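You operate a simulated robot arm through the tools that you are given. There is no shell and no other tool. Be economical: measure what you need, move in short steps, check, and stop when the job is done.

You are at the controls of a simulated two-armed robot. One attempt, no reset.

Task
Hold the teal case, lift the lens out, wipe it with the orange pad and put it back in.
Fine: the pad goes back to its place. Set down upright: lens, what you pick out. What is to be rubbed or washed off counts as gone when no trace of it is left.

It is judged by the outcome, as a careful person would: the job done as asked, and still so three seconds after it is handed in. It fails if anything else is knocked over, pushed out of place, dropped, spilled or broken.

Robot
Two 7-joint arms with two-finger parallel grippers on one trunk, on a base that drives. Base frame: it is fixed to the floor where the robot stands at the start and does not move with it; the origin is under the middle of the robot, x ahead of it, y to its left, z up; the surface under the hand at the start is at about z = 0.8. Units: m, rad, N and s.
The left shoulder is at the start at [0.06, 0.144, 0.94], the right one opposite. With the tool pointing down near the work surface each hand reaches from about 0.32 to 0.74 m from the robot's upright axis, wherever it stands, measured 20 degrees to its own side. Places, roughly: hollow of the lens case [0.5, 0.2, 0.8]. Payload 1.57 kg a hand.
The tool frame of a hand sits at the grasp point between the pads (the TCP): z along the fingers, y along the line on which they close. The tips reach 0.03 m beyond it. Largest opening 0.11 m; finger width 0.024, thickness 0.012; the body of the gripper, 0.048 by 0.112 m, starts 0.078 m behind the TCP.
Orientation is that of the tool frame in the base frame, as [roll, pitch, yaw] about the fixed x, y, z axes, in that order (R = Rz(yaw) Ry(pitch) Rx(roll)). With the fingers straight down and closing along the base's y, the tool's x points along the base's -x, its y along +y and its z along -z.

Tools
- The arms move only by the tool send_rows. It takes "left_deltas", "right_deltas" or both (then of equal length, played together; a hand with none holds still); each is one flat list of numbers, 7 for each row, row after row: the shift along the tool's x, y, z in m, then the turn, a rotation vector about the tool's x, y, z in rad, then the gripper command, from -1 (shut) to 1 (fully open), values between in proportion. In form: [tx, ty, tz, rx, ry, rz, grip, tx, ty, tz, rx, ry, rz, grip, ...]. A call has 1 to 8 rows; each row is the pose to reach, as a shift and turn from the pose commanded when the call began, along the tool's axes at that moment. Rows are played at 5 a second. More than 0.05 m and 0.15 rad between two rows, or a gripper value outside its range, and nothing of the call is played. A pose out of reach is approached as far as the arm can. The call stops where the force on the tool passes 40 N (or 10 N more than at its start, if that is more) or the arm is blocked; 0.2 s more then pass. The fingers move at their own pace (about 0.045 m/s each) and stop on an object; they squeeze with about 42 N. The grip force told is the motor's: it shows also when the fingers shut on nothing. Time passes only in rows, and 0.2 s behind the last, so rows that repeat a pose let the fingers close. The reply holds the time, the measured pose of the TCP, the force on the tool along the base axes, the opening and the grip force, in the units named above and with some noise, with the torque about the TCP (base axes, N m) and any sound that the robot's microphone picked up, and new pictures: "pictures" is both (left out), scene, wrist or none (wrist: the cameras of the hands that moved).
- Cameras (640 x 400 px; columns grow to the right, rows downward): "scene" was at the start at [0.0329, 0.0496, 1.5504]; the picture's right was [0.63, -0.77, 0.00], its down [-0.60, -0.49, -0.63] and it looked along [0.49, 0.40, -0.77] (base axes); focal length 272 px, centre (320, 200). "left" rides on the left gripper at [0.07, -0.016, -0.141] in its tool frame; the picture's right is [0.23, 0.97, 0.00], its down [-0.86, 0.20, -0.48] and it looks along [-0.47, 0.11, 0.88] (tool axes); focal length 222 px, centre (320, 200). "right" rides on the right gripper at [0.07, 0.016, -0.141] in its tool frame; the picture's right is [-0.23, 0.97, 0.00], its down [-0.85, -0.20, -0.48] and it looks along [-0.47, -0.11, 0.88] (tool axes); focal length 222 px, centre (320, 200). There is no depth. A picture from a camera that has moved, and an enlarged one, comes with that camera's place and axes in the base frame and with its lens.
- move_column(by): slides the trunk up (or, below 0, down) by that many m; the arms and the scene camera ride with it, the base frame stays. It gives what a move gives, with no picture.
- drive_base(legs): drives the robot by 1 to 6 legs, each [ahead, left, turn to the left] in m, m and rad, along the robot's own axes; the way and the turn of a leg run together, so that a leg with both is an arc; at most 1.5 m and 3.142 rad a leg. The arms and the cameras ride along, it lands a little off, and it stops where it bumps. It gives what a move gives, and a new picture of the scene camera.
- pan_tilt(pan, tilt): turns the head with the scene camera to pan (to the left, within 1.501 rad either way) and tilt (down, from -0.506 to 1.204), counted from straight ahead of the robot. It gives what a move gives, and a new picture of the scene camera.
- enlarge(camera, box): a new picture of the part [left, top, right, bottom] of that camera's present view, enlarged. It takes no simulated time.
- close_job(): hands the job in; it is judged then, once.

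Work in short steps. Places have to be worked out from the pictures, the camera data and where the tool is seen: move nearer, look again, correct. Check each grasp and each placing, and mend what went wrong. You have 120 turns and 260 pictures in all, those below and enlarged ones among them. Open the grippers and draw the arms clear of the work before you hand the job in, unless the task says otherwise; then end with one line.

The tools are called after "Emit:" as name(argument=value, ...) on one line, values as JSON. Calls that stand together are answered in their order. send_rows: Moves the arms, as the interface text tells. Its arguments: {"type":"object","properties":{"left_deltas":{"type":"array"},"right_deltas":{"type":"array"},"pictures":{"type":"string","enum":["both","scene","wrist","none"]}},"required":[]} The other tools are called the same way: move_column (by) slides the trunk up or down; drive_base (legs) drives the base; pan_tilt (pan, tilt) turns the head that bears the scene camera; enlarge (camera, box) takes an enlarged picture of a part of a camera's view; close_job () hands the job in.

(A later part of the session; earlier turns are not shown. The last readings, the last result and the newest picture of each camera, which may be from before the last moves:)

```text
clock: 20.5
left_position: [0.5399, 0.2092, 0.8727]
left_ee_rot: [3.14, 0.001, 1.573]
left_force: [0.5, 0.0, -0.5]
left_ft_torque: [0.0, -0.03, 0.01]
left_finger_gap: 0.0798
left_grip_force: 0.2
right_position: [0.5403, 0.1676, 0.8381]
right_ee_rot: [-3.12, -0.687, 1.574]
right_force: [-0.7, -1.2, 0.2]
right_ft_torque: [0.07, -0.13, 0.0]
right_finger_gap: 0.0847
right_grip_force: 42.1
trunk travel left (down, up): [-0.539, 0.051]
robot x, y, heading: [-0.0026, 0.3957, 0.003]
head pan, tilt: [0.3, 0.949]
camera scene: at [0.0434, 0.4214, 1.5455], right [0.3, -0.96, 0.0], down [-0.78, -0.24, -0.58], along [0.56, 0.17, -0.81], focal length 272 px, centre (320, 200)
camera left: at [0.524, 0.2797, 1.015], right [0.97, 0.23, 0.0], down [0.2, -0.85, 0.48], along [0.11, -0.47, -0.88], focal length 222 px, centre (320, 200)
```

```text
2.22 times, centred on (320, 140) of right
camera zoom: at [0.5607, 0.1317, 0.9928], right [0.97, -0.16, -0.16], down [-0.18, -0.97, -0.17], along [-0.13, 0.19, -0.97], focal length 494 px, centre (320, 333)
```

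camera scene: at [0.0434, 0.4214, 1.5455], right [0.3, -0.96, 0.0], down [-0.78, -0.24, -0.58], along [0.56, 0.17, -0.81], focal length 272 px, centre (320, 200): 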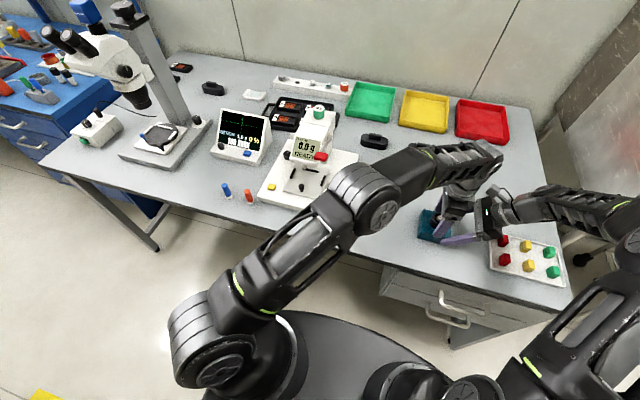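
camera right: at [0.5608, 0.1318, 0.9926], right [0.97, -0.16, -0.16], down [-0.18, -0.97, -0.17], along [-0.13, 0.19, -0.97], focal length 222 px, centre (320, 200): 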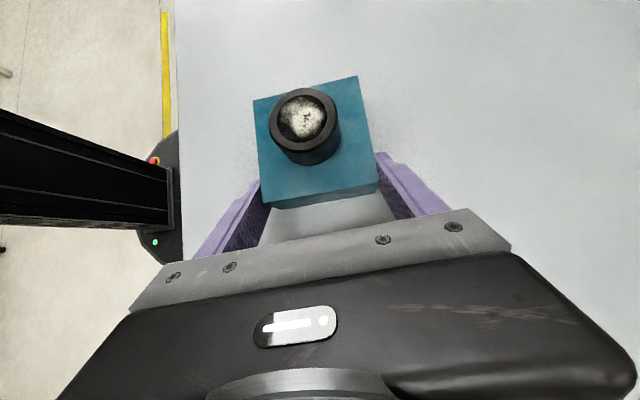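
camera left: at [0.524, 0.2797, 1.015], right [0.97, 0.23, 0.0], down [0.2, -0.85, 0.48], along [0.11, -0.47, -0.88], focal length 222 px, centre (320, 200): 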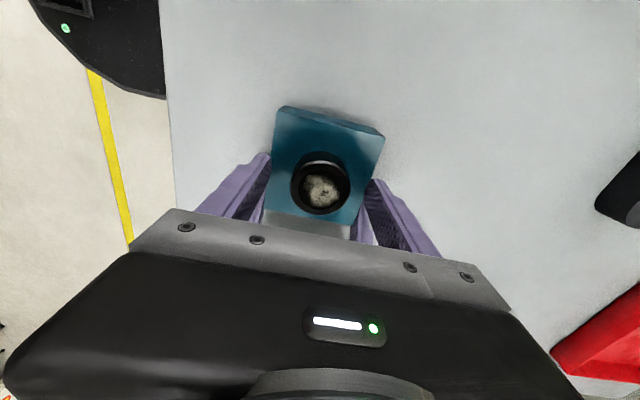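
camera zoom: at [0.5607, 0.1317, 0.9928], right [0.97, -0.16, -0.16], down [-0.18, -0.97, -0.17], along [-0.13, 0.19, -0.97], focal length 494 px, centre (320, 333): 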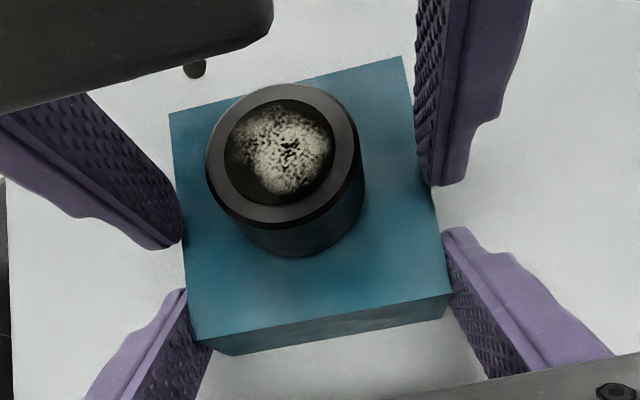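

Straddled with even clearance; close on the lens.

Emit:
send_rows(left_deltas=[0, 0, 0, 0, 0, 0, 0.1, 0, 0, 0, 0, 0, 0, -0.25, 0, 0, 0, 0, 0, 0, -0.4, 0, 0, 0, 0, 0, 0, -0.4], pictures="wrist")

Emit:
enlarge(camera="right", box=[200, 50, 440, 230])

```text
clock: 21.5
left_position: [0.5397, 0.2094, 0.8729]
left_ee_rot: [3.14, 0.002, 1.572]
left_force: [0.1, 0.5, 0.2]
left_ft_torque: [-0.02, 0.03, 0.0]
left_finger_gap: 0.043
left_grip_force: 27.4
right_position: [0.54, 0.1663, 0.8405]
right_ee_rot: [-3.119, -0.685, 1.573]
right_force: [0.0, -0.9, 1.3]
right_ft_torque: [0.07, -0.12, -0.06]
right_finger_gap: 0.0848
right_grip_force: 42.1
trunk travel left (down, up): [-0.539, 0.051]
robot x, y, heading: [-0.0006, 0.3957, -0.001]
head pan, tilt: [0.3, 0.949]
camera left: at [0.524, 0.2796, 1.0153], right [0.97, 0.23, 0.0], down [0.2, -0.85, 0.48], along [0.11, -0.47, -0.88], focal length 222 px, centre (320, 200)
```

left: 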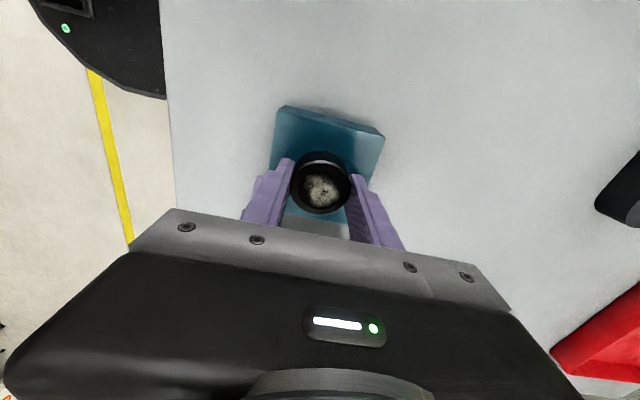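

```text
2.22 times, centred on (320, 140) of right
camera zoom: at [0.5607, 0.1317, 0.9928], right [0.97, -0.16, -0.16], down [-0.18, -0.97, -0.17], along [-0.13, 0.19, -0.97], focal length 494 px, centre (320, 333)
```

zoom: 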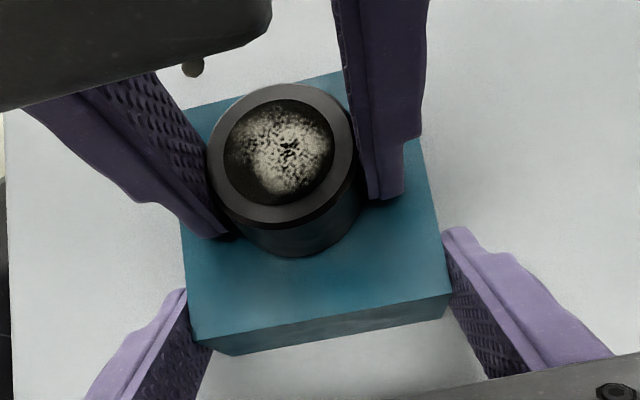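

Gripped at 43 mm. Lift slowly, straight up.

Emit:
send_rows(left_deltas=[0, 0, 0, 0, 0, 0, -0.6, 0, 0, -0.005, 0, 0, 0, -0.6, 0, 0, -0.015, 0, 0, 0, -0.6, 0, 0, -0.03, 0, 0, 0, -0.6, 0, 0, -0.045, 0, 0, 0, -0.6, 0, 0, -0.065, 0, 0, 0, -0.6])

Emit:
enlarge(camera="right", box=[200, 20, 440, 200])

Emit:
enlarge(camera="scene", box=[400, 165, 528, 245])

```text
clock: 22.9
left_position: [0.5418, 0.2095, 0.9381]
left_ee_rot: [3.141, 0.002, 1.572]
left_force: [-0.2, 0.5, -0.5]
left_ft_torque: [0.0, 0.05, -0.01]
left_finger_gap: 0.0427
left_grip_force: 42.4
right_position: [0.5406, 0.1665, 0.839]
right_ee_rot: [-3.118, -0.687, 1.576]
right_force: [0.5, -0.6, 3.3]
right_ft_torque: [0.08, -0.18, -0.07]
right_finger_gap: 0.0846
right_grip_force: 42.0
trunk travel left (down, up): [-0.539, 0.051]
robot x, y, heading: [-0.0018, 0.3996, 0.001]
head pan, tilt: [0.3, 0.949]
camera scene: at [0.0434, 0.4215, 1.5455], right [0.3, -0.96, 0.0], down [-0.78, -0.24, -0.58], along [0.56, 0.17, -0.81], focal length 272 px, centre (320, 200)
camera left: at [0.5243, 0.2797, 1.0812], right [0.97, 0.23, 0.0], down [0.2, -0.85, 0.48], along [0.11, -0.47, -0.88], focal length 222 px, centre (320, 200)
```

scene: 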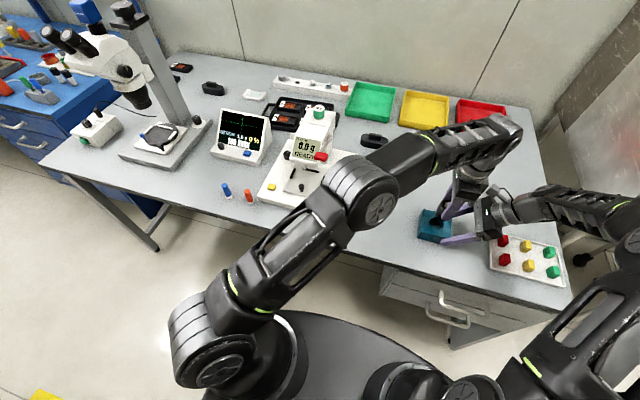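
left: 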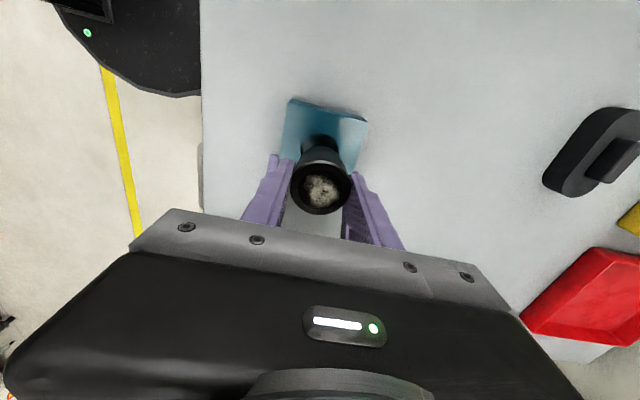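

```text
2.22 times, centred on (320, 110) of right
camera zoom: at [0.5607, 0.1318, 0.9928], right [0.97, -0.16, -0.16], down [-0.18, -0.97, -0.17], along [-0.13, 0.19, -0.97], focal length 494 px, centre (320, 400)
```

zoom: 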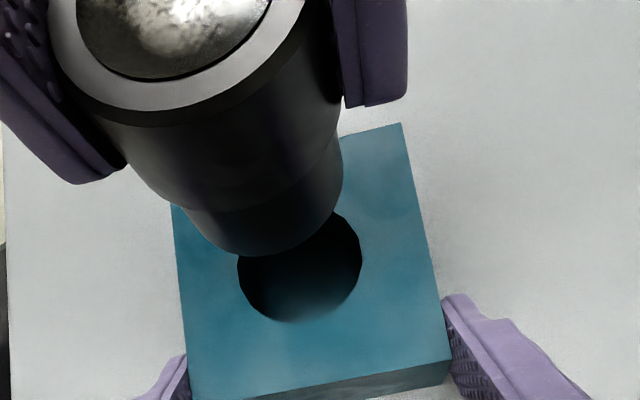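

```text
5.00 times, centred on (464, 205) of scene
camera zoom: at [0.0434, 0.4215, 1.5455], right [0.3, -0.96, 0.0], down [-0.78, -0.24, -0.58], along [0.56, 0.17, -0.81], focal length 1358 px, centre (-400, 175)
```

zoom: 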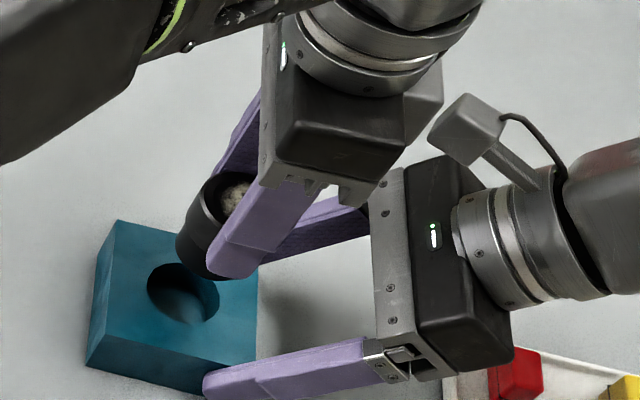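

The lens is out, and the case stayed down in the right hand. I raise further and carry the lens left to a clear spot at y≈0.34.

Emit:
send_rows(left_deltas=[0, 0, -0.025, 0, 0, 0, -0.6, 0.02, 0, -0.04, 0, 0, 0, -0.6, 0.06, 0, -0.04, 0, 0, 0, -0.6, 0.1, 0, -0.03, 0, 0, 0, -0.6, 0.13, 0, 0, 0, 0, 0, -0.6, 0.13, 0, 0.03, 0, 0, 0, -0.6])

Emit:
enlarge(camera="scene", box=[368, 150, 496, 230])

Emit:
enlarge(camera="right", box=[160, 0, 480, 200])

```text
clock: 24.3
left_position: [0.5412, 0.3395, 0.9076]
left_ee_rot: [3.14, 0.002, 1.57]
left_force: [0.3, -0.6, -1.3]
left_ft_torque: [-0.03, 0.01, -0.01]
left_finger_gap: 0.043
left_grip_force: 42.4
right_position: [0.5406, 0.1671, 0.8392]
right_ee_rot: [-3.118, -0.687, 1.575]
right_force: [0.5, 0.2, 2.0]
right_ft_torque: [0.04, -0.15, 0.02]
right_finger_gap: 0.0849
right_grip_force: 41.6
trunk travel left (down, up): [-0.539, 0.051]
robot x, y, heading: [0.0042, 0.4008, 0.002]
head pan, tilt: [0.3, 0.949]
camera scene: at [0.0434, 0.4216, 1.5455], right [0.3, -0.96, 0.0], down [-0.78, -0.24, -0.58], along [0.56, 0.17, -0.81], focal length 272 px, centre (320, 200)
camera left: at [0.5245, 0.4101, 1.0497], right [0.97, 0.23, 0.0], down [0.2, -0.85, 0.48], along [0.11, -0.47, -0.88], focal length 222 px, centre (320, 200)
```

scene: 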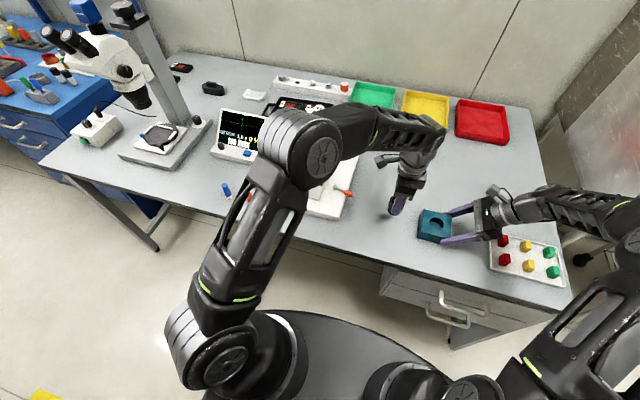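
left: 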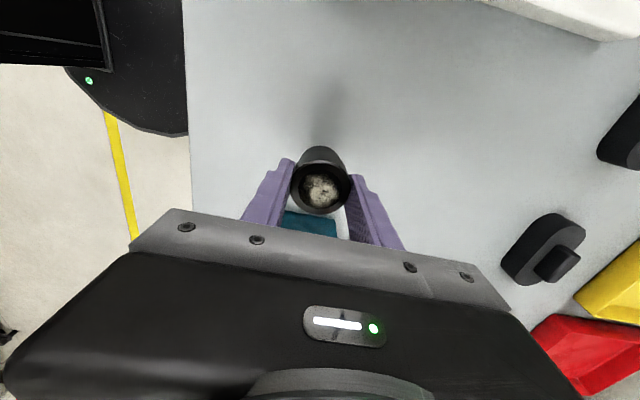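

```text
5.00 times, centred on (432, 190) of scene
camera zoom: at [0.0434, 0.4216, 1.5455], right [0.3, -0.96, 0.0], down [-0.78, -0.24, -0.58], along [0.56, 0.17, -0.81], focal length 1358 px, centre (-240, 250)
```

zoom: 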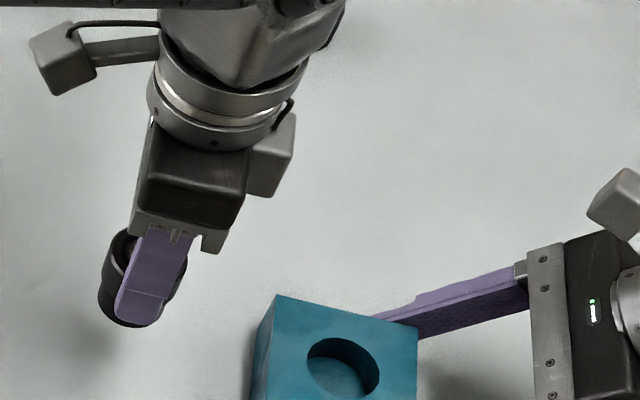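

```text
2.00 times, centred on (320, 100) of right
camera zoom: at [0.5607, 0.1321, 0.9929], right [0.97, -0.16, -0.16], down [-0.18, -0.97, -0.17], along [-0.13, 0.19, -0.97], focal length 444 px, centre (320, 400)
```

zoom: 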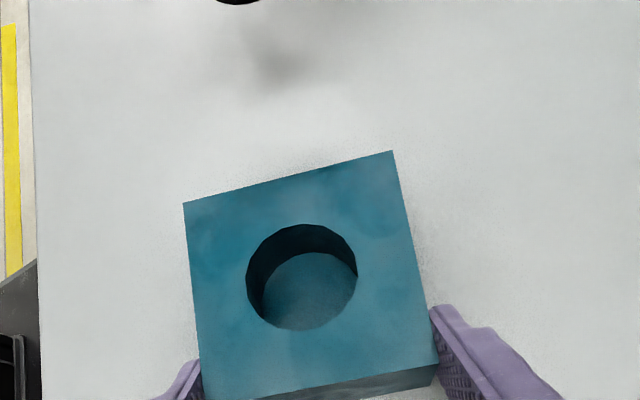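

Hollow is clear at (0.540, 0.212). I lower the lens toward the table in small steps, watching force.

Emit:
send_rows(left_deltas=[0, 0, 0.012, 0, 0, 0, -0.6, 0, 0, 0.02, 0, 0, 0, -0.6, 0, 0, 0.025, 0, 0, 0, -0.6], pictures="none")

Emit:
enlarge(camera="scene", box=[368, 170, 448, 220])

```text
clock: 25.1
left_position: [0.5399, 0.3405, 0.8826]
left_ee_rot: [3.139, 0.003, 1.573]
left_force: [0.2, -0.5, -0.7]
left_ft_torque: [0.01, 0.04, 0.02]
left_finger_gap: 0.0432
left_grip_force: 42.0
right_position: [0.5403, 0.1683, 0.8394]
right_ee_rot: [-3.119, -0.688, 1.574]
right_force: [0.1, 0.6, 2.6]
right_ft_torque: [0.08, -0.15, 0.0]
right_finger_gap: 0.0849
right_grip_force: 42.2
trunk travel left (down, up): [-0.539, 0.051]
robot x, y, heading: [-0.0001, 0.3981, 0.003]
head pan, tilt: [0.3, 0.949]
```

```text
8.00 times, centred on (408, 195) of scene
camera zoom: at [0.0434, 0.4217, 1.5455], right [0.3, -0.96, 0.0], down [-0.78, -0.24, -0.58], along [0.56, 0.17, -0.81], focal length 2172 px, centre (-384, 240)
```

zoom: 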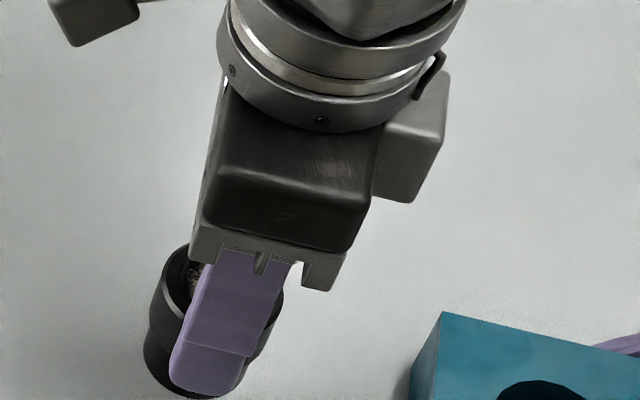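

Emit:
send_rows(left_deltas=[0, 0, 0.003, 0, 0, 0, -0.6, 0, 0, 0.006, 0, 0, 0, -0.6, 0, 0, 0.009, 0, 0, 0, -0.6, 0, 0, 0.012, 0, 0, 0, -0.6], pictures="none")

Emit:
enlarge(camera="right", box=[160, 0, 480, 100])

```text
clock: 26.1
left_position: [0.5406, 0.3388, 0.8707]
left_ee_rot: [3.14, 0.001, 1.573]
left_force: [-0.5, 0.8, -0.8]
left_ft_torque: [-0.01, -0.02, 0.0]
left_finger_gap: 0.0431
left_grip_force: 41.7
right_position: [0.5406, 0.169, 0.839]
right_ee_rot: [-3.118, -0.685, 1.576]
right_force: [0.5, 0.6, 3.5]
right_ft_torque: [0.15, -0.18, 0.01]
right_finger_gap: 0.0846
right_grip_force: 41.8
trunk travel left (down, up): [-0.539, 0.051]
robot x, y, heading: [-0.0007, 0.3996, 0.001]
head pan, tilt: [0.3, 0.949]
```

```text
2.00 times, centred on (320, 50) of right
camera zoom: at [0.5607, 0.1319, 0.9929], right [0.97, -0.16, -0.16], down [-0.18, -0.97, -0.17], along [-0.13, 0.19, -0.97], focal length 444 px, centre (320, 500)
```

zoom: 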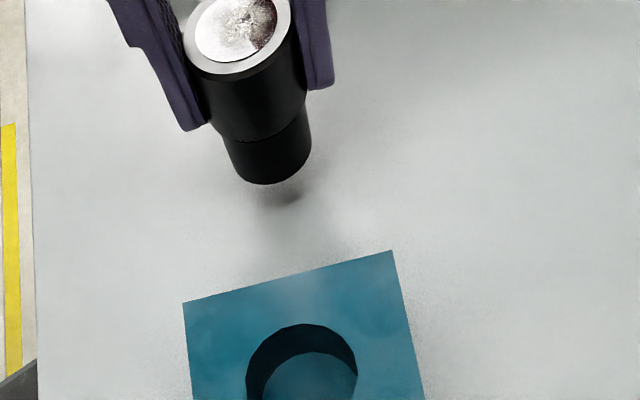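

The lens bottom is about 15–20 mm above the table still. I go on down in small steps.

Emit:
send_rows(left_deltas=[0, 0, 0.003, 0, 0, 0, -0.6, 0, 0, 0.006, 0, 0, 0, -0.6, 0, 0, 0.009, 0, 0, 0, -0.6, 0, 0, 0.011, 0, 0, 0, -0.6], pictures="none")

Emit:
enlarge(camera="right", box=[200, 0, 400, 100])

```text
clock: 27.1
left_position: [0.5408, 0.3388, 0.8592]
left_ee_rot: [3.141, 0.001, 1.574]
left_force: [-0.1, 0.7, -0.6]
left_ft_torque: [0.01, 0.0, 0.03]
left_finger_gap: 0.0429
left_grip_force: 41.7
right_position: [0.5403, 0.1676, 0.8392]
right_ee_rot: [-3.12, -0.685, 1.575]
right_force: [0.1, 0.7, 4.9]
right_ft_torque: [0.13, -0.2, -0.02]
right_finger_gap: 0.0847
right_grip_force: 41.8
trunk travel left (down, up): [-0.539, 0.051]
robot x, y, heading: [0.0006, 0.397, -0.0]
head pan, tilt: [0.3, 0.949]
```

```text
3.20 times, centred on (300, 50) of right
camera zoom: at [0.5607, 0.1319, 0.9929], right [0.97, -0.16, -0.16], down [-0.18, -0.97, -0.17], along [-0.13, 0.19, -0.97], focal length 711 px, centre (384, 680)
```

zoom: 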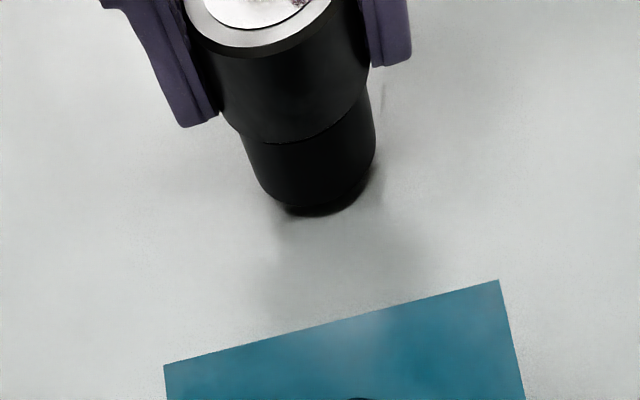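

Emit:
send_rows(left_deltas=[0, 0, 0.002, 0, 0, 0, -0.6, 0, 0, 0.004, 0, 0, 0, -0.6, 0, 0, 0.005, 0, 0, 0, -0.6], pictures="none")

Emit:
enlarge(camera="right", box=[200, 0, 400, 100])

```text
clock: 27.9
left_position: [0.5408, 0.3392, 0.8552]
left_ee_rot: [3.139, 0.002, 1.574]
left_force: [-0.2, -0.3, -0.5]
left_ft_torque: [0.0, -0.01, 0.0]
left_finger_gap: 0.0429
left_grip_force: 42.5
right_position: [0.5399, 0.1672, 0.8392]
right_ee_rot: [-3.117, -0.685, 1.574]
right_force: [1.2, 0.5, 4.5]
right_ft_torque: [0.1, -0.22, -0.08]
right_finger_gap: 0.0846
right_grip_force: 42.0
trunk travel left (down, up): [-0.539, 0.051]
robot x, y, heading: [0.0002, 0.3987, 0.002]
head pan, tilt: [0.3, 0.949]
```

```text
3.20 times, centred on (300, 50) of right
camera zoom: at [0.5607, 0.1318, 0.9929], right [0.97, -0.16, -0.16], down [-0.18, -0.97, -0.17], along [-0.13, 0.19, -0.97], focal length 711 px, centre (384, 680)
```

zoom: 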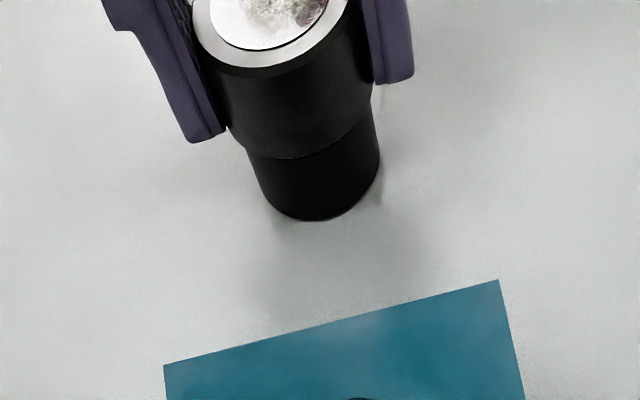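

Emit:
send_rows(left_deltas=[0, 0, 0.001, 0, 0, 0, -0.6, 0, 0, 0.002, 0, 0, 0, -0.6], pictures="none")

Emit:
enlarge(camera="right", box=[200, 0, 400, 100])

```text
clock: 28.5
left_position: [0.542, 0.3402, 0.8537]
left_ee_rot: [3.136, 0.003, 1.572]
left_force: [-2.7, 2.0, 14.3]
left_ft_torque: [0.1, 0.25, 0.01]
left_finger_gap: 0.043
left_grip_force: 41.9
right_position: [0.5401, 0.1675, 0.839]
right_ee_rot: [-3.119, -0.685, 1.575]
right_force: [0.1, -0.2, -0.6]
right_ft_torque: [-0.03, 0.0, -0.01]
right_finger_gap: 0.0845
right_grip_force: 42.4
trunk travel left (down, up): [-0.539, 0.051]
robot x, y, heading: [0.0001, 0.4017, 0.001]
head pan, tilt: [0.3, 0.949]
```

```text
3.20 times, centred on (300, 50) of right
camera zoom: at [0.5597, 0.1319, 0.993], right [0.97, -0.16, -0.16], down [-0.18, -0.97, -0.17], along [-0.13, 0.19, -0.97], focal length 711 px, centre (384, 680)
```

zoom: 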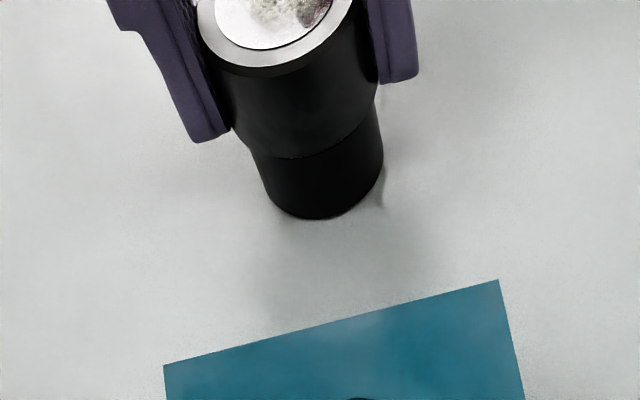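

Contact (14 N up). I relax half a millimetre, and open the left gripper.

Emit:
send_rows(left_deltas=[0, 0, -0.001, 0, 0, 0, -0.6, 0, 0, -0.001, 0, 0, 0, -0.15, 0, 0, -0.001, 0, 0, 0, 0.0, 0, 0, -0.001, 0, 0, 0, 0.3, 0, 0, -0.001, 0, 0, 0, 0.5], pictures="wrist")

Emit:
enlarge(camera="right", box=[200, 0, 400, 100])

```text
clock: 29.7
left_position: [0.5395, 0.3391, 0.8532]
left_ee_rot: [3.139, 0.002, 1.573]
left_force: [0.6, -0.2, 0.2]
left_ft_torque: [-0.02, 0.06, 0.0]
left_finger_gap: 0.0825
left_grip_force: 0.1
right_position: [0.5406, 0.167, 0.8396]
right_ee_rot: [-3.119, -0.688, 1.574]
right_force: [0.1, -0.3, 2.5]
right_ft_torque: [0.04, -0.13, -0.02]
right_finger_gap: 0.0846
right_grip_force: 41.9
trunk travel left (down, up): [-0.539, 0.051]
robot x, y, heading: [0.0047, 0.4017, 0.002]
head pan, tilt: [0.3, 0.949]
camera left: at [0.5244, 0.4101, 0.9963], right [0.97, 0.23, 0.0], down [0.2, -0.85, 0.48], along [0.11, -0.47, -0.88], focal length 222 px, centre (320, 200)
```

left: 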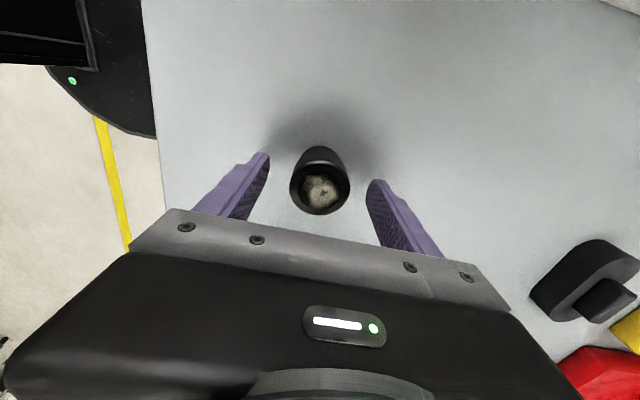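

```text
3.20 times, centred on (300, 50) of right
camera zoom: at [0.5607, 0.1319, 0.9929], right [0.97, -0.16, -0.16], down [-0.18, -0.97, -0.17], along [-0.13, 0.19, -0.97], focal length 711 px, centre (384, 680)
```

zoom: 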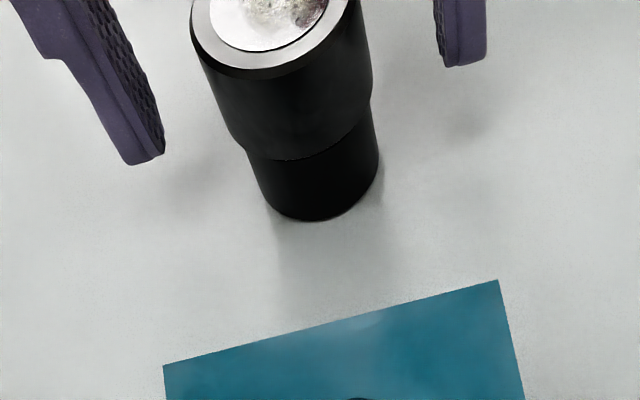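

The lens stands upright at (0.540, 0.339), clean-standing but tippy, so the right hand will hold it while wiping. First the left hand rises and goes toward the orange pad.

Emit:
send_rows(left_deltas=[0, 0, -0.048, 0, 0, 0, 0.5, 0, 0, -0.096, 0, 0, 0, 0.5, 0, 0, -0.144, 0, 0, 0, 0.5, 0.045, -0.015, -0.154, 0, 0, -0.1, 0.5, 0.09, -0.03, -0.164, 0, 0, -0.2, 0.5, 0.135, -0.045, -0.174, 0, 0, -0.3, 0.5, 0.18, -0.06, -0.184, 0, 0, -0.42, 0.5, 0.225, -0.075, -0.194, 0, 0, -0.54, 0.5], pictures="none")

```text
clock: 31.5
left_position: [0.4634, 0.5657, 1.0474]
left_ee_rot: [3.141, 0.003, 2.114]
left_force: [0.0, 0.0, 0.3]
left_ft_torque: [-0.05, -0.01, -0.01]
left_finger_gap: 0.0825
left_grip_force: 0.0
right_position: [0.5389, 0.1678, 0.8392]
right_ee_rot: [-3.117, -0.686, 1.575]
right_force: [-1.6, 0.7, 5.3]
right_ft_torque: [0.0, -0.18, 0.01]
right_finger_gap: 0.0845
right_grip_force: 41.1
trunk travel left (down, up): [-0.539, 0.051]
robot x, y, heading: [-0.0006, 0.3969, -0.003]
head pan, tilt: [0.3, 0.949]
```

Emit:
send_rows(left_deltas=[0.037, 0.025, 0.0, 0, 0, -0.05, 0.5, 0.074, 0.05, 0.01, 0, 0, -0.1, 0.3, 0.112, 0.076, 0.02, 0, 0, -0.15, 0.1, 0.149, 0.101, 0.03, 0, 0, -0.2, 0.0, 0.186, 0.126, 0.045, 0, 0, -0.242, 0.0, 0.186, 0.126, 0.08, 0, 0, -0.242, 0.0])

Emit:
enlarge(camera="left", box=[220, 80, 420, 205])

Emit:
enlarge(camera="scene", box=[200, 140, 300, 205])

```text
clock: 32.9
left_position: [0.4769, 0.79, 0.9665]
left_ee_rot: [-3.14, 0.004, 2.353]
left_force: [-0.2, 0.1, 0.0]
left_ft_torque: [-0.01, 0.01, 0.01]
left_finger_gap: 0.055
left_grip_force: 0.1
right_position: [0.541, 0.1663, 0.8396]
right_ee_rot: [-3.12, -0.687, 1.576]
right_force: [1.1, -0.6, 1.8]
right_ft_torque: [0.13, -0.13, 0.03]
right_finger_gap: 0.0847
right_grip_force: 42.2
trunk travel left (down, up): [-0.539, 0.051]
robot x, y, heading: [-0.0023, 0.4008, 0.002]
head pan, tilt: [0.3, 0.949]
camera scene: at [0.0432, 0.4218, 1.5455], right [0.3, -0.96, 0.0], down [-0.78, -0.24, -0.58], along [0.56, 0.17, -0.81], focal length 272 px, centre (320, 200)
camera left: at [0.4161, 0.8283, 1.1089], right [0.53, 0.85, 0.0], down [0.74, -0.46, 0.48], along [0.41, -0.25, -0.88], focal length 222 px, centre (320, 200)
```

scene: 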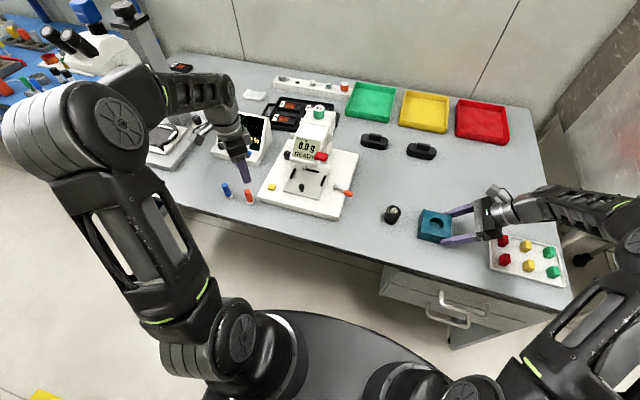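
left: 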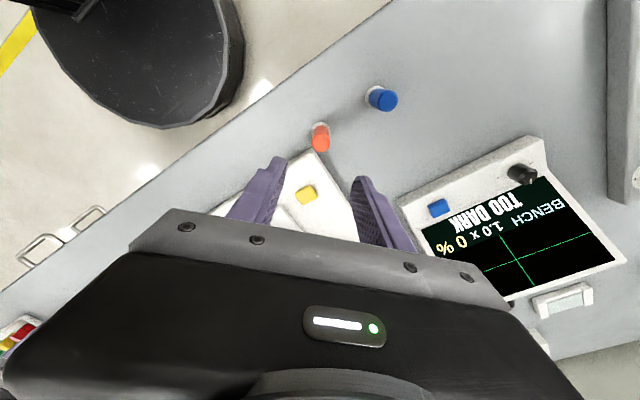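

```text
3.20 times, centred on (320, 142) of left
camera zoom: at [0.4161, 0.8283, 1.1089], right [0.53, 0.85, 0.0], down [0.74, -0.46, 0.48], along [0.41, -0.25, -0.88], focal length 711 px, centre (320, 384)
```

zoom: 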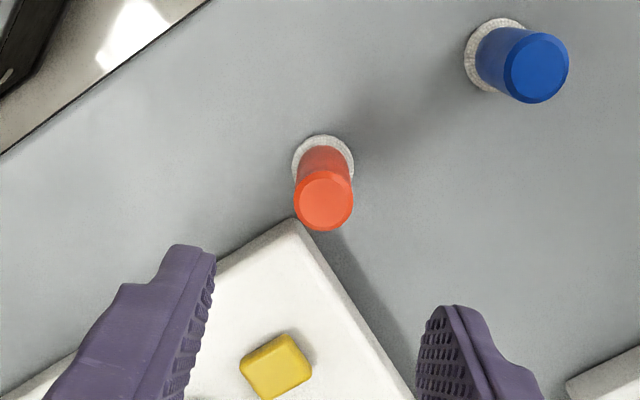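

```text
6.15 times, centred on (250, 172) of scene
camera zoom: at [0.0432, 0.4218, 1.5455], right [0.3, -0.96, 0.0], down [-0.78, -0.24, -0.58], along [0.56, 0.17, -0.81], focal length 1671 px, centre (751, 369)
```

zoom: 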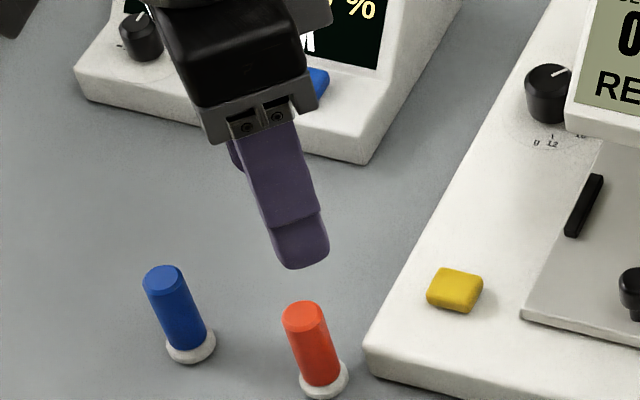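

The stick is upright, 10 mm along tool x from the grip axis. I align and descend around its handle to z≈0.860.

Emit:
send_rows(left_deltas=[0.0104, -0.0005, 0.02, 0, 0, 0, 0.0, 0.0104, -0.0005, 0.05, 0, 0, 0, 0.0, 0.0104, -0.0005, 0.08, 0, 0, 0, 0.0, 0.0104, -0.0005, 0.1065, 0, 0, 0, 0.0])

Emit:
enlarge(camera="left", box=[220, 80, 420, 205])

Emit:
enlarge(camera="scene", box=[200, 150, 300, 215])

```text
clock: 33.9
left_position: [0.4694, 0.7959, 0.8599]
left_ee_rot: [3.141, 0.003, 2.354]
left_force: [0.5, -0.3, -0.6]
left_ft_torque: [0.02, -0.01, 0.0]
left_finger_gap: 0.0548
left_grip_force: 0.0
right_position: [0.54, 0.1672, 0.8393]
right_ee_rot: [-3.118, -0.686, 1.576]
right_force: [0.6, 0.4, 1.6]
right_ft_torque: [0.08, -0.17, 0.02]
right_finger_gap: 0.0846
right_grip_force: 41.5
trunk travel left (down, up): [-0.539, 0.051]
robot x, y, heading: [-0.0024, 0.3965, -0.0]
head pan, tilt: [0.3, 0.949]
camera scene: at [0.0433, 0.4218, 1.5455], right [0.3, -0.96, 0.0], down [-0.78, -0.24, -0.58], along [0.56, 0.17, -0.81], focal length 272 px, centre (320, 200)
camera left: at [0.4084, 0.8351, 1.0025], right [0.53, 0.85, 0.0], down [0.74, -0.46, 0.48], along [0.41, -0.25, -0.88], focal length 222 px, centre (320, 200)
```

scene: 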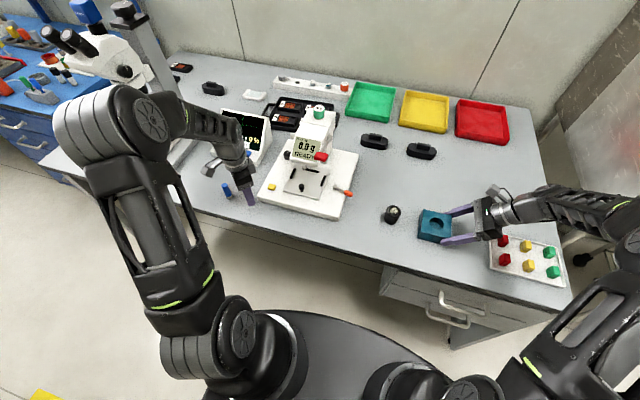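
left: 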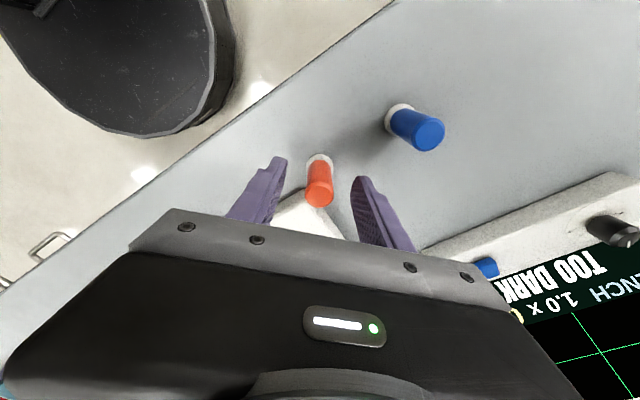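

```text
3.20 times, centred on (320, 142) of left
camera zoom: at [0.4084, 0.8351, 1.0025], right [0.53, 0.85, 0.0], down [0.74, -0.46, 0.48], along [0.41, -0.25, -0.88], focal length 711 px, centre (320, 384)
```

zoom: 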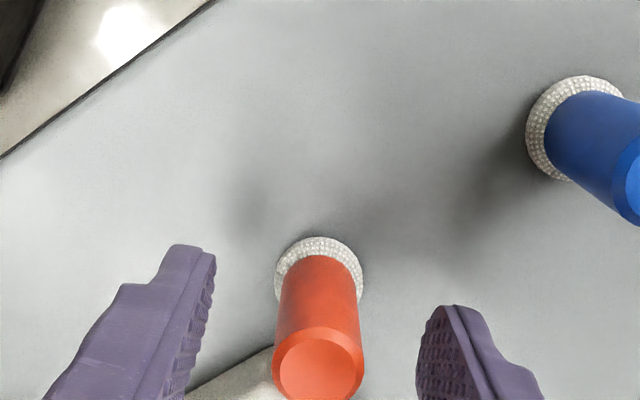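

```text
6.15 times, centred on (250, 182) of scene
camera zoom: at [0.0433, 0.4218, 1.5455], right [0.3, -0.96, 0.0], down [-0.78, -0.24, -0.58], along [0.56, 0.17, -0.81], focal length 1671 px, centre (751, 308)
```

zoom: 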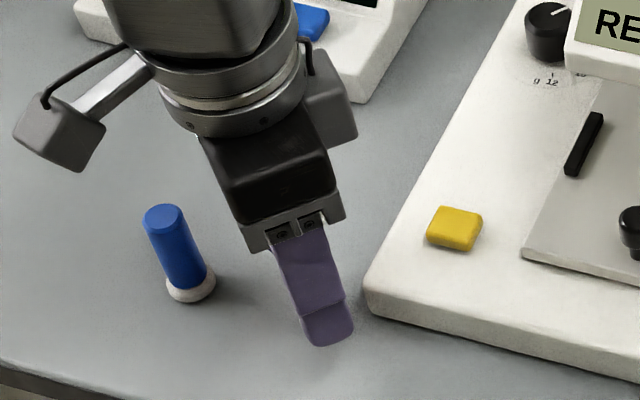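

The stick is centred. Close on it.

Emit:
send_rows(left_deltas=[0, 0, 0, 0, 0, 0, -0.35, 0, 0, 0, 0, 0, 0, -0.7, 0, 0, 0, 0, 0, 0, -0.9, 0, 0, 0, 0, 0, 0, -0.9, 0, 0, 0, 0, 0, 0, -0.9], pictures="wrist")

```text
clock: 35.1
left_position: [0.4691, 0.7963, 0.8602]
left_ee_rot: [-3.14, 0.002, 2.356]
left_force: [-0.8, 0.0, 0.3]
left_ft_torque: [-0.03, -0.02, -0.02]
left_finger_gap: 0.0188
left_grip_force: 33.2
right_position: [0.5412, 0.1669, 0.8397]
right_ee_rot: [-3.119, -0.687, 1.573]
right_force: [0.8, 0.1, 4.1]
right_ft_torque: [0.05, -0.24, 0.0]
right_finger_gap: 0.0844
right_grip_force: 42.2
trunk travel left (down, up): [-0.539, 0.051]
robot x, y, heading: [-0.0003, 0.3981, 0.005]
head pan, tilt: [0.3, 0.949]
camera left: at [0.4086, 0.8351, 1.0029], right [0.53, 0.85, 0.0], down [0.74, -0.46, 0.48], along [0.41, -0.25, -0.88], focal length 222 px, centre (320, 200)
```

left: 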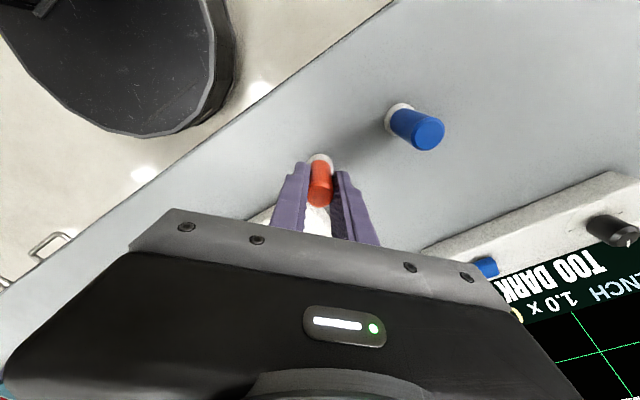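

Gripped. Left lifts the pad; right opens off the case and withdraws along its fingers.

Emit:
send_rows(left_deltas=[0, 0, -0.01, 0, 0, 0, -0.9, 0, 0, -0.03, 0, 0, 0, -0.9, 0, 0, -0.06, 0, 0, 0, -0.9, 0, 0, -0.09, 0, 0, 0, -0.9, 0, 0, -0.12, 0, 0, 0, -0.9, 0, 0, -0.14, 0, 0, 0, -0.9, 0, 0, -0.15, 0, 0, 0, -0.9], right_deltas=[0, 0, 0, 0, 0, 0, 0.7, 0, 0, 0, 0, 0, 0, 1, 0, 0, 0, 0, 0, 0, 1, 0, 0, -0.02, 0, 0, 0, 1, 0, 0, -0.05, 0, 0, 0, 1, 0, 0, -0.09, 0, 0, 0, 1, 0, 0, -0.13, 0, 0, 0, 1])

Emit:
enlarge(camera="scene", box=[370, 170, 498, 250])

```text
clock: 36.7
left_position: [0.4688, 0.7951, 1.0097]
left_ee_rot: [3.141, 0.001, 2.354]
left_force: [-0.1, 0.1, -0.6]
left_ft_torque: [0.02, -0.06, 0.03]
left_finger_gap: 0.019
left_grip_force: 33.0
right_position: [0.5429, 0.0845, 0.9405]
right_ee_rot: [-3.119, -0.687, 1.575]
right_force: [1.3, 0.8, -0.4]
right_ft_torque: [-0.02, 0.04, 0.02]
right_finger_gap: 0.1101
right_grip_force: 0.0
trunk travel left (down, up): [-0.539, 0.051]
robot x, y, heading: [-0.0014, 0.3948, 0.006]
head pan, tilt: [0.3, 0.949]
camera scene: at [0.0431, 0.4214, 1.5454], right [0.3, -0.96, 0.0], down [-0.78, -0.24, -0.58], along [0.56, 0.17, -0.81], focal length 272 px, centre (320, 200)
camera right: at [0.564, 0.0488, 1.0936], right [0.97, -0.16, -0.16], down [-0.18, -0.97, -0.17], along [-0.13, 0.19, -0.97], focal length 222 px, centre (320, 200)
camera left: at [0.4082, 0.8342, 1.1537], right [0.53, 0.85, 0.0], down [0.74, -0.46, 0.48], along [0.41, -0.25, -0.88], focal length 222 px, centre (320, 200)
```

scene: 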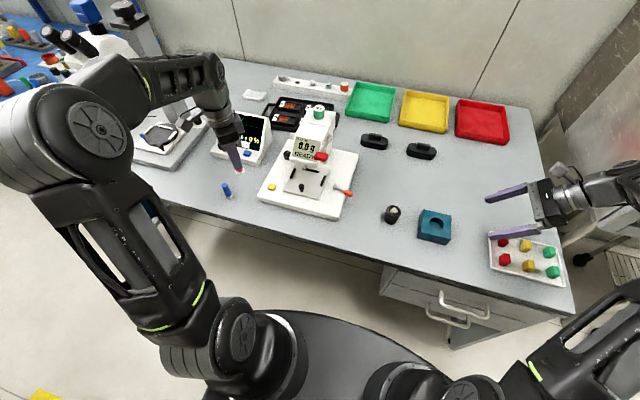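
right: 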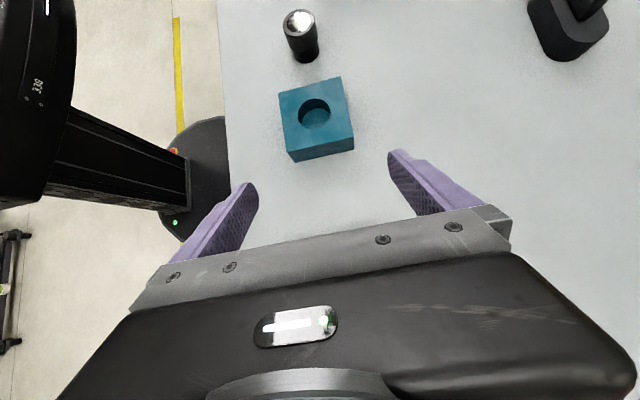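
left: 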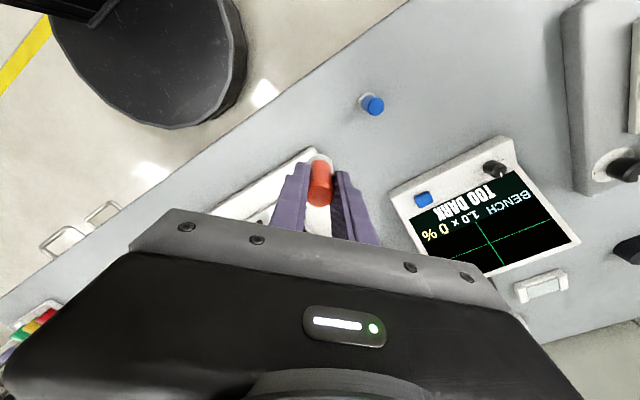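

```text
5.00 times, centred on (434, 210) of scene
camera zoom: at [0.0431, 0.4214, 1.5454], right [0.3, -0.96, 0.0], down [-0.78, -0.24, -0.58], along [0.56, 0.17, -0.81], focal length 1358 px, centre (-250, 150)
```

zoom: 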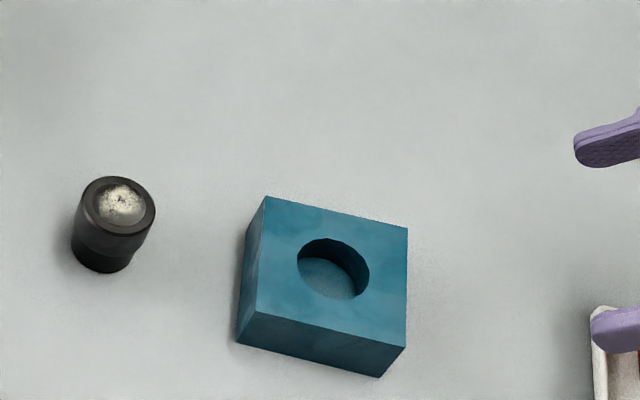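

Pad is up and the case, lens are undisturbed. Right hand moves over toward the lens, leaning further to clear room above it.

Emit:
send_rows(right_deltas=[0.031, 0, 0.0156, 0, 0.08, 0, 1, 0.062, 0, 0.031, 0, 0.16, 0, 0.8, 0.092, 0, 0.047, 0, 0.24, 0, 0.5, 0.123, 0, 0.062, 0, 0.32, 0, 0.45])

```text
clock: 37.7
left_position: [0.4693, 0.7963, 1.0108]
left_ee_rot: [-3.141, 0.002, 2.354]
left_force: [0.7, -0.4, -0.2]
left_ft_torque: [-0.01, -0.02, -0.02]
left_finger_gap: 0.0192
left_grip_force: 33.0
right_position: [0.543, 0.2188, 0.9686]
right_ee_rot: [-3.109, -1.008, 1.561]
right_force: [0.3, -0.3, -0.2]
right_ft_torque: [-0.04, -0.03, 0.01]
right_finger_gap: 0.0797
right_grip_force: 0.1
trunk travel left (down, up): [-0.539, 0.051]
robot x, y, heading: [-0.0, 0.3981, 0.003]
head pan, tilt: [0.3, 0.949]
camera scene: at [0.0436, 0.4219, 1.5455], right [0.3, -0.96, 0.0], down [-0.78, -0.24, -0.58], along [0.56, 0.17, -0.81], focal length 272 px, centre (320, 200)
camera right: at [0.5622, 0.1372, 1.1033], right [0.97, -0.1, -0.21], down [-0.19, -0.86, -0.46], along [-0.13, 0.49, -0.86], focal length 222 px, centre (320, 200)
```

scene: 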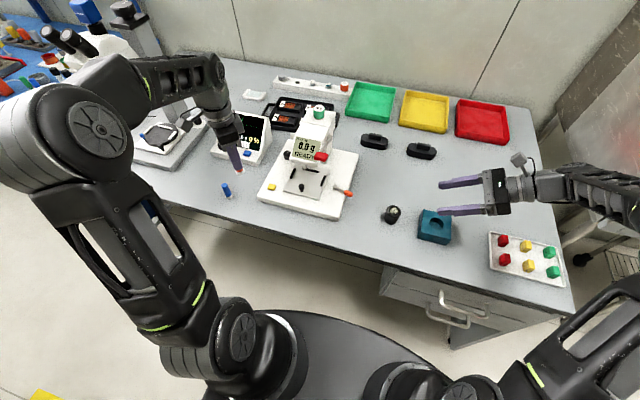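
right: 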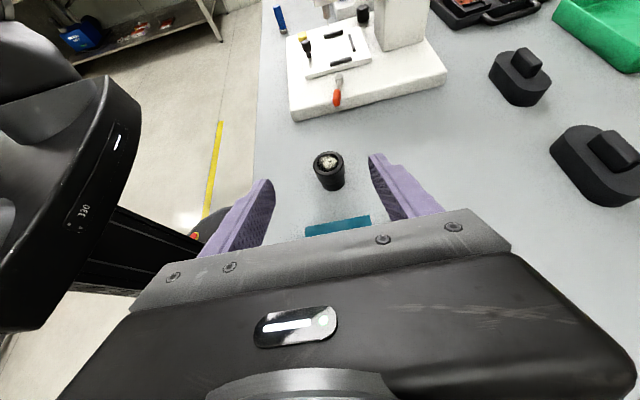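

Lean of 58° reached. Lens seen at about (0.542, 0.343). I go to a pre-approach point on the line toward the lens and check.

Emit:
send_rows(right_deltas=[-0.026, 0.0015, 0.036, 0, 0, 0, 0.45, -0.0518, 0.003, 0.0716, 0, 0, 0, 0.45, -0.0518, 0.003, 0.1, 0, 0, 0, 0.45])

Emit:
enlarge(camera="right", box=[220, 100, 440, 240])

Emit:
enlarge(camera="scene", box=[370, 170, 498, 250])

```text
clock: 38.5
left_position: [0.4691, 0.7968, 1.0115]
left_ee_rot: [3.142, 0.002, 2.356]
left_force: [0.0, -0.3, -0.9]
left_ft_torque: [0.01, -0.01, -0.02]
left_finger_gap: 0.0191
left_grip_force: 32.7
right_position: [0.5412, 0.2763, 0.8709]
right_ee_rot: [-3.109, -1.006, 1.559]
right_force: [-0.1, 0.3, 1.0]
right_ft_torque: [0.0, -0.01, 0.0]
right_finger_gap: 0.0795
right_grip_force: 0.0
trunk travel left (down, up): [-0.539, 0.051]
robot x, y, heading: [0.0005, 0.3971, 0.002]
head pan, tilt: [0.3, 0.949]
camera scene: at [0.0437, 0.4221, 1.5455], right [0.3, -0.96, 0.0], down [-0.78, -0.24, -0.58], along [0.56, 0.17, -0.81], focal length 272 px, centre (320, 200)
camera right: at [0.5624, 0.1951, 1.0059], right [0.97, -0.1, -0.21], down [-0.19, -0.87, -0.46], along [-0.13, 0.49, -0.86], focal length 222 px, centre (320, 200)
```

scene: 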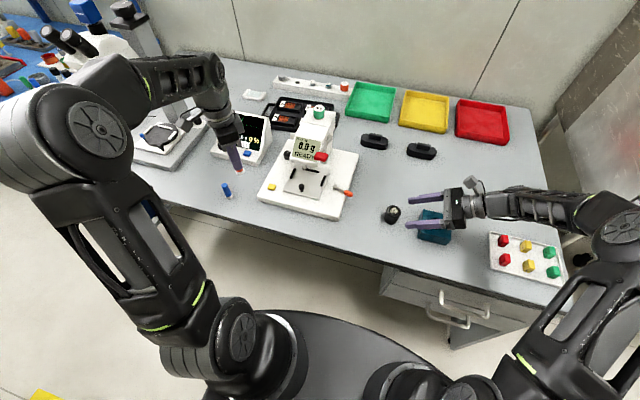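
right: 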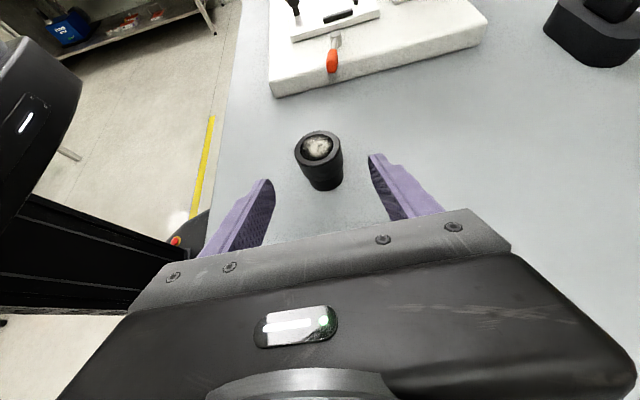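

```text
2.86 times, centred on (330, 170) of right
camera zoom: at [0.5624, 0.1951, 1.0059], right [0.97, -0.1, -0.21], down [-0.19, -0.87, -0.46], along [-0.13, 0.49, -0.86], focal length 635 px, centre (291, 286)
```

zoom: 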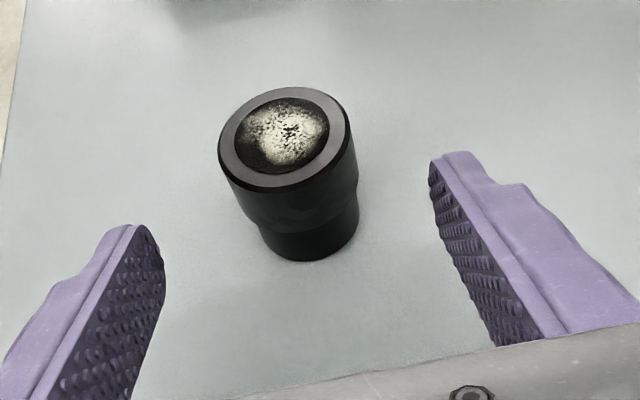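

```text
5.00 times, centred on (434, 210) of scene
camera zoom: at [0.0437, 0.4221, 1.5455], right [0.3, -0.96, 0.0], down [-0.78, -0.24, -0.58], along [0.56, 0.17, -0.81], focal length 1358 px, centre (-250, 150)
```

zoom: 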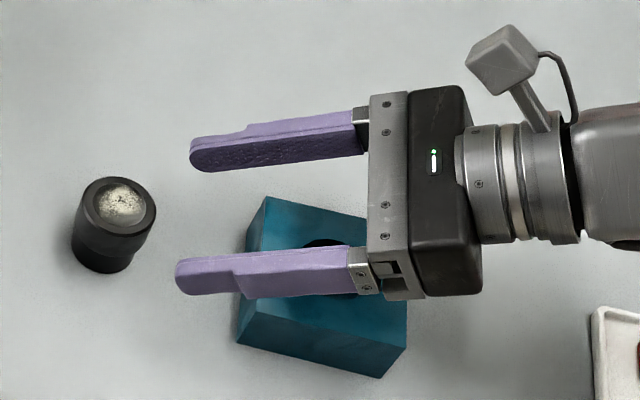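

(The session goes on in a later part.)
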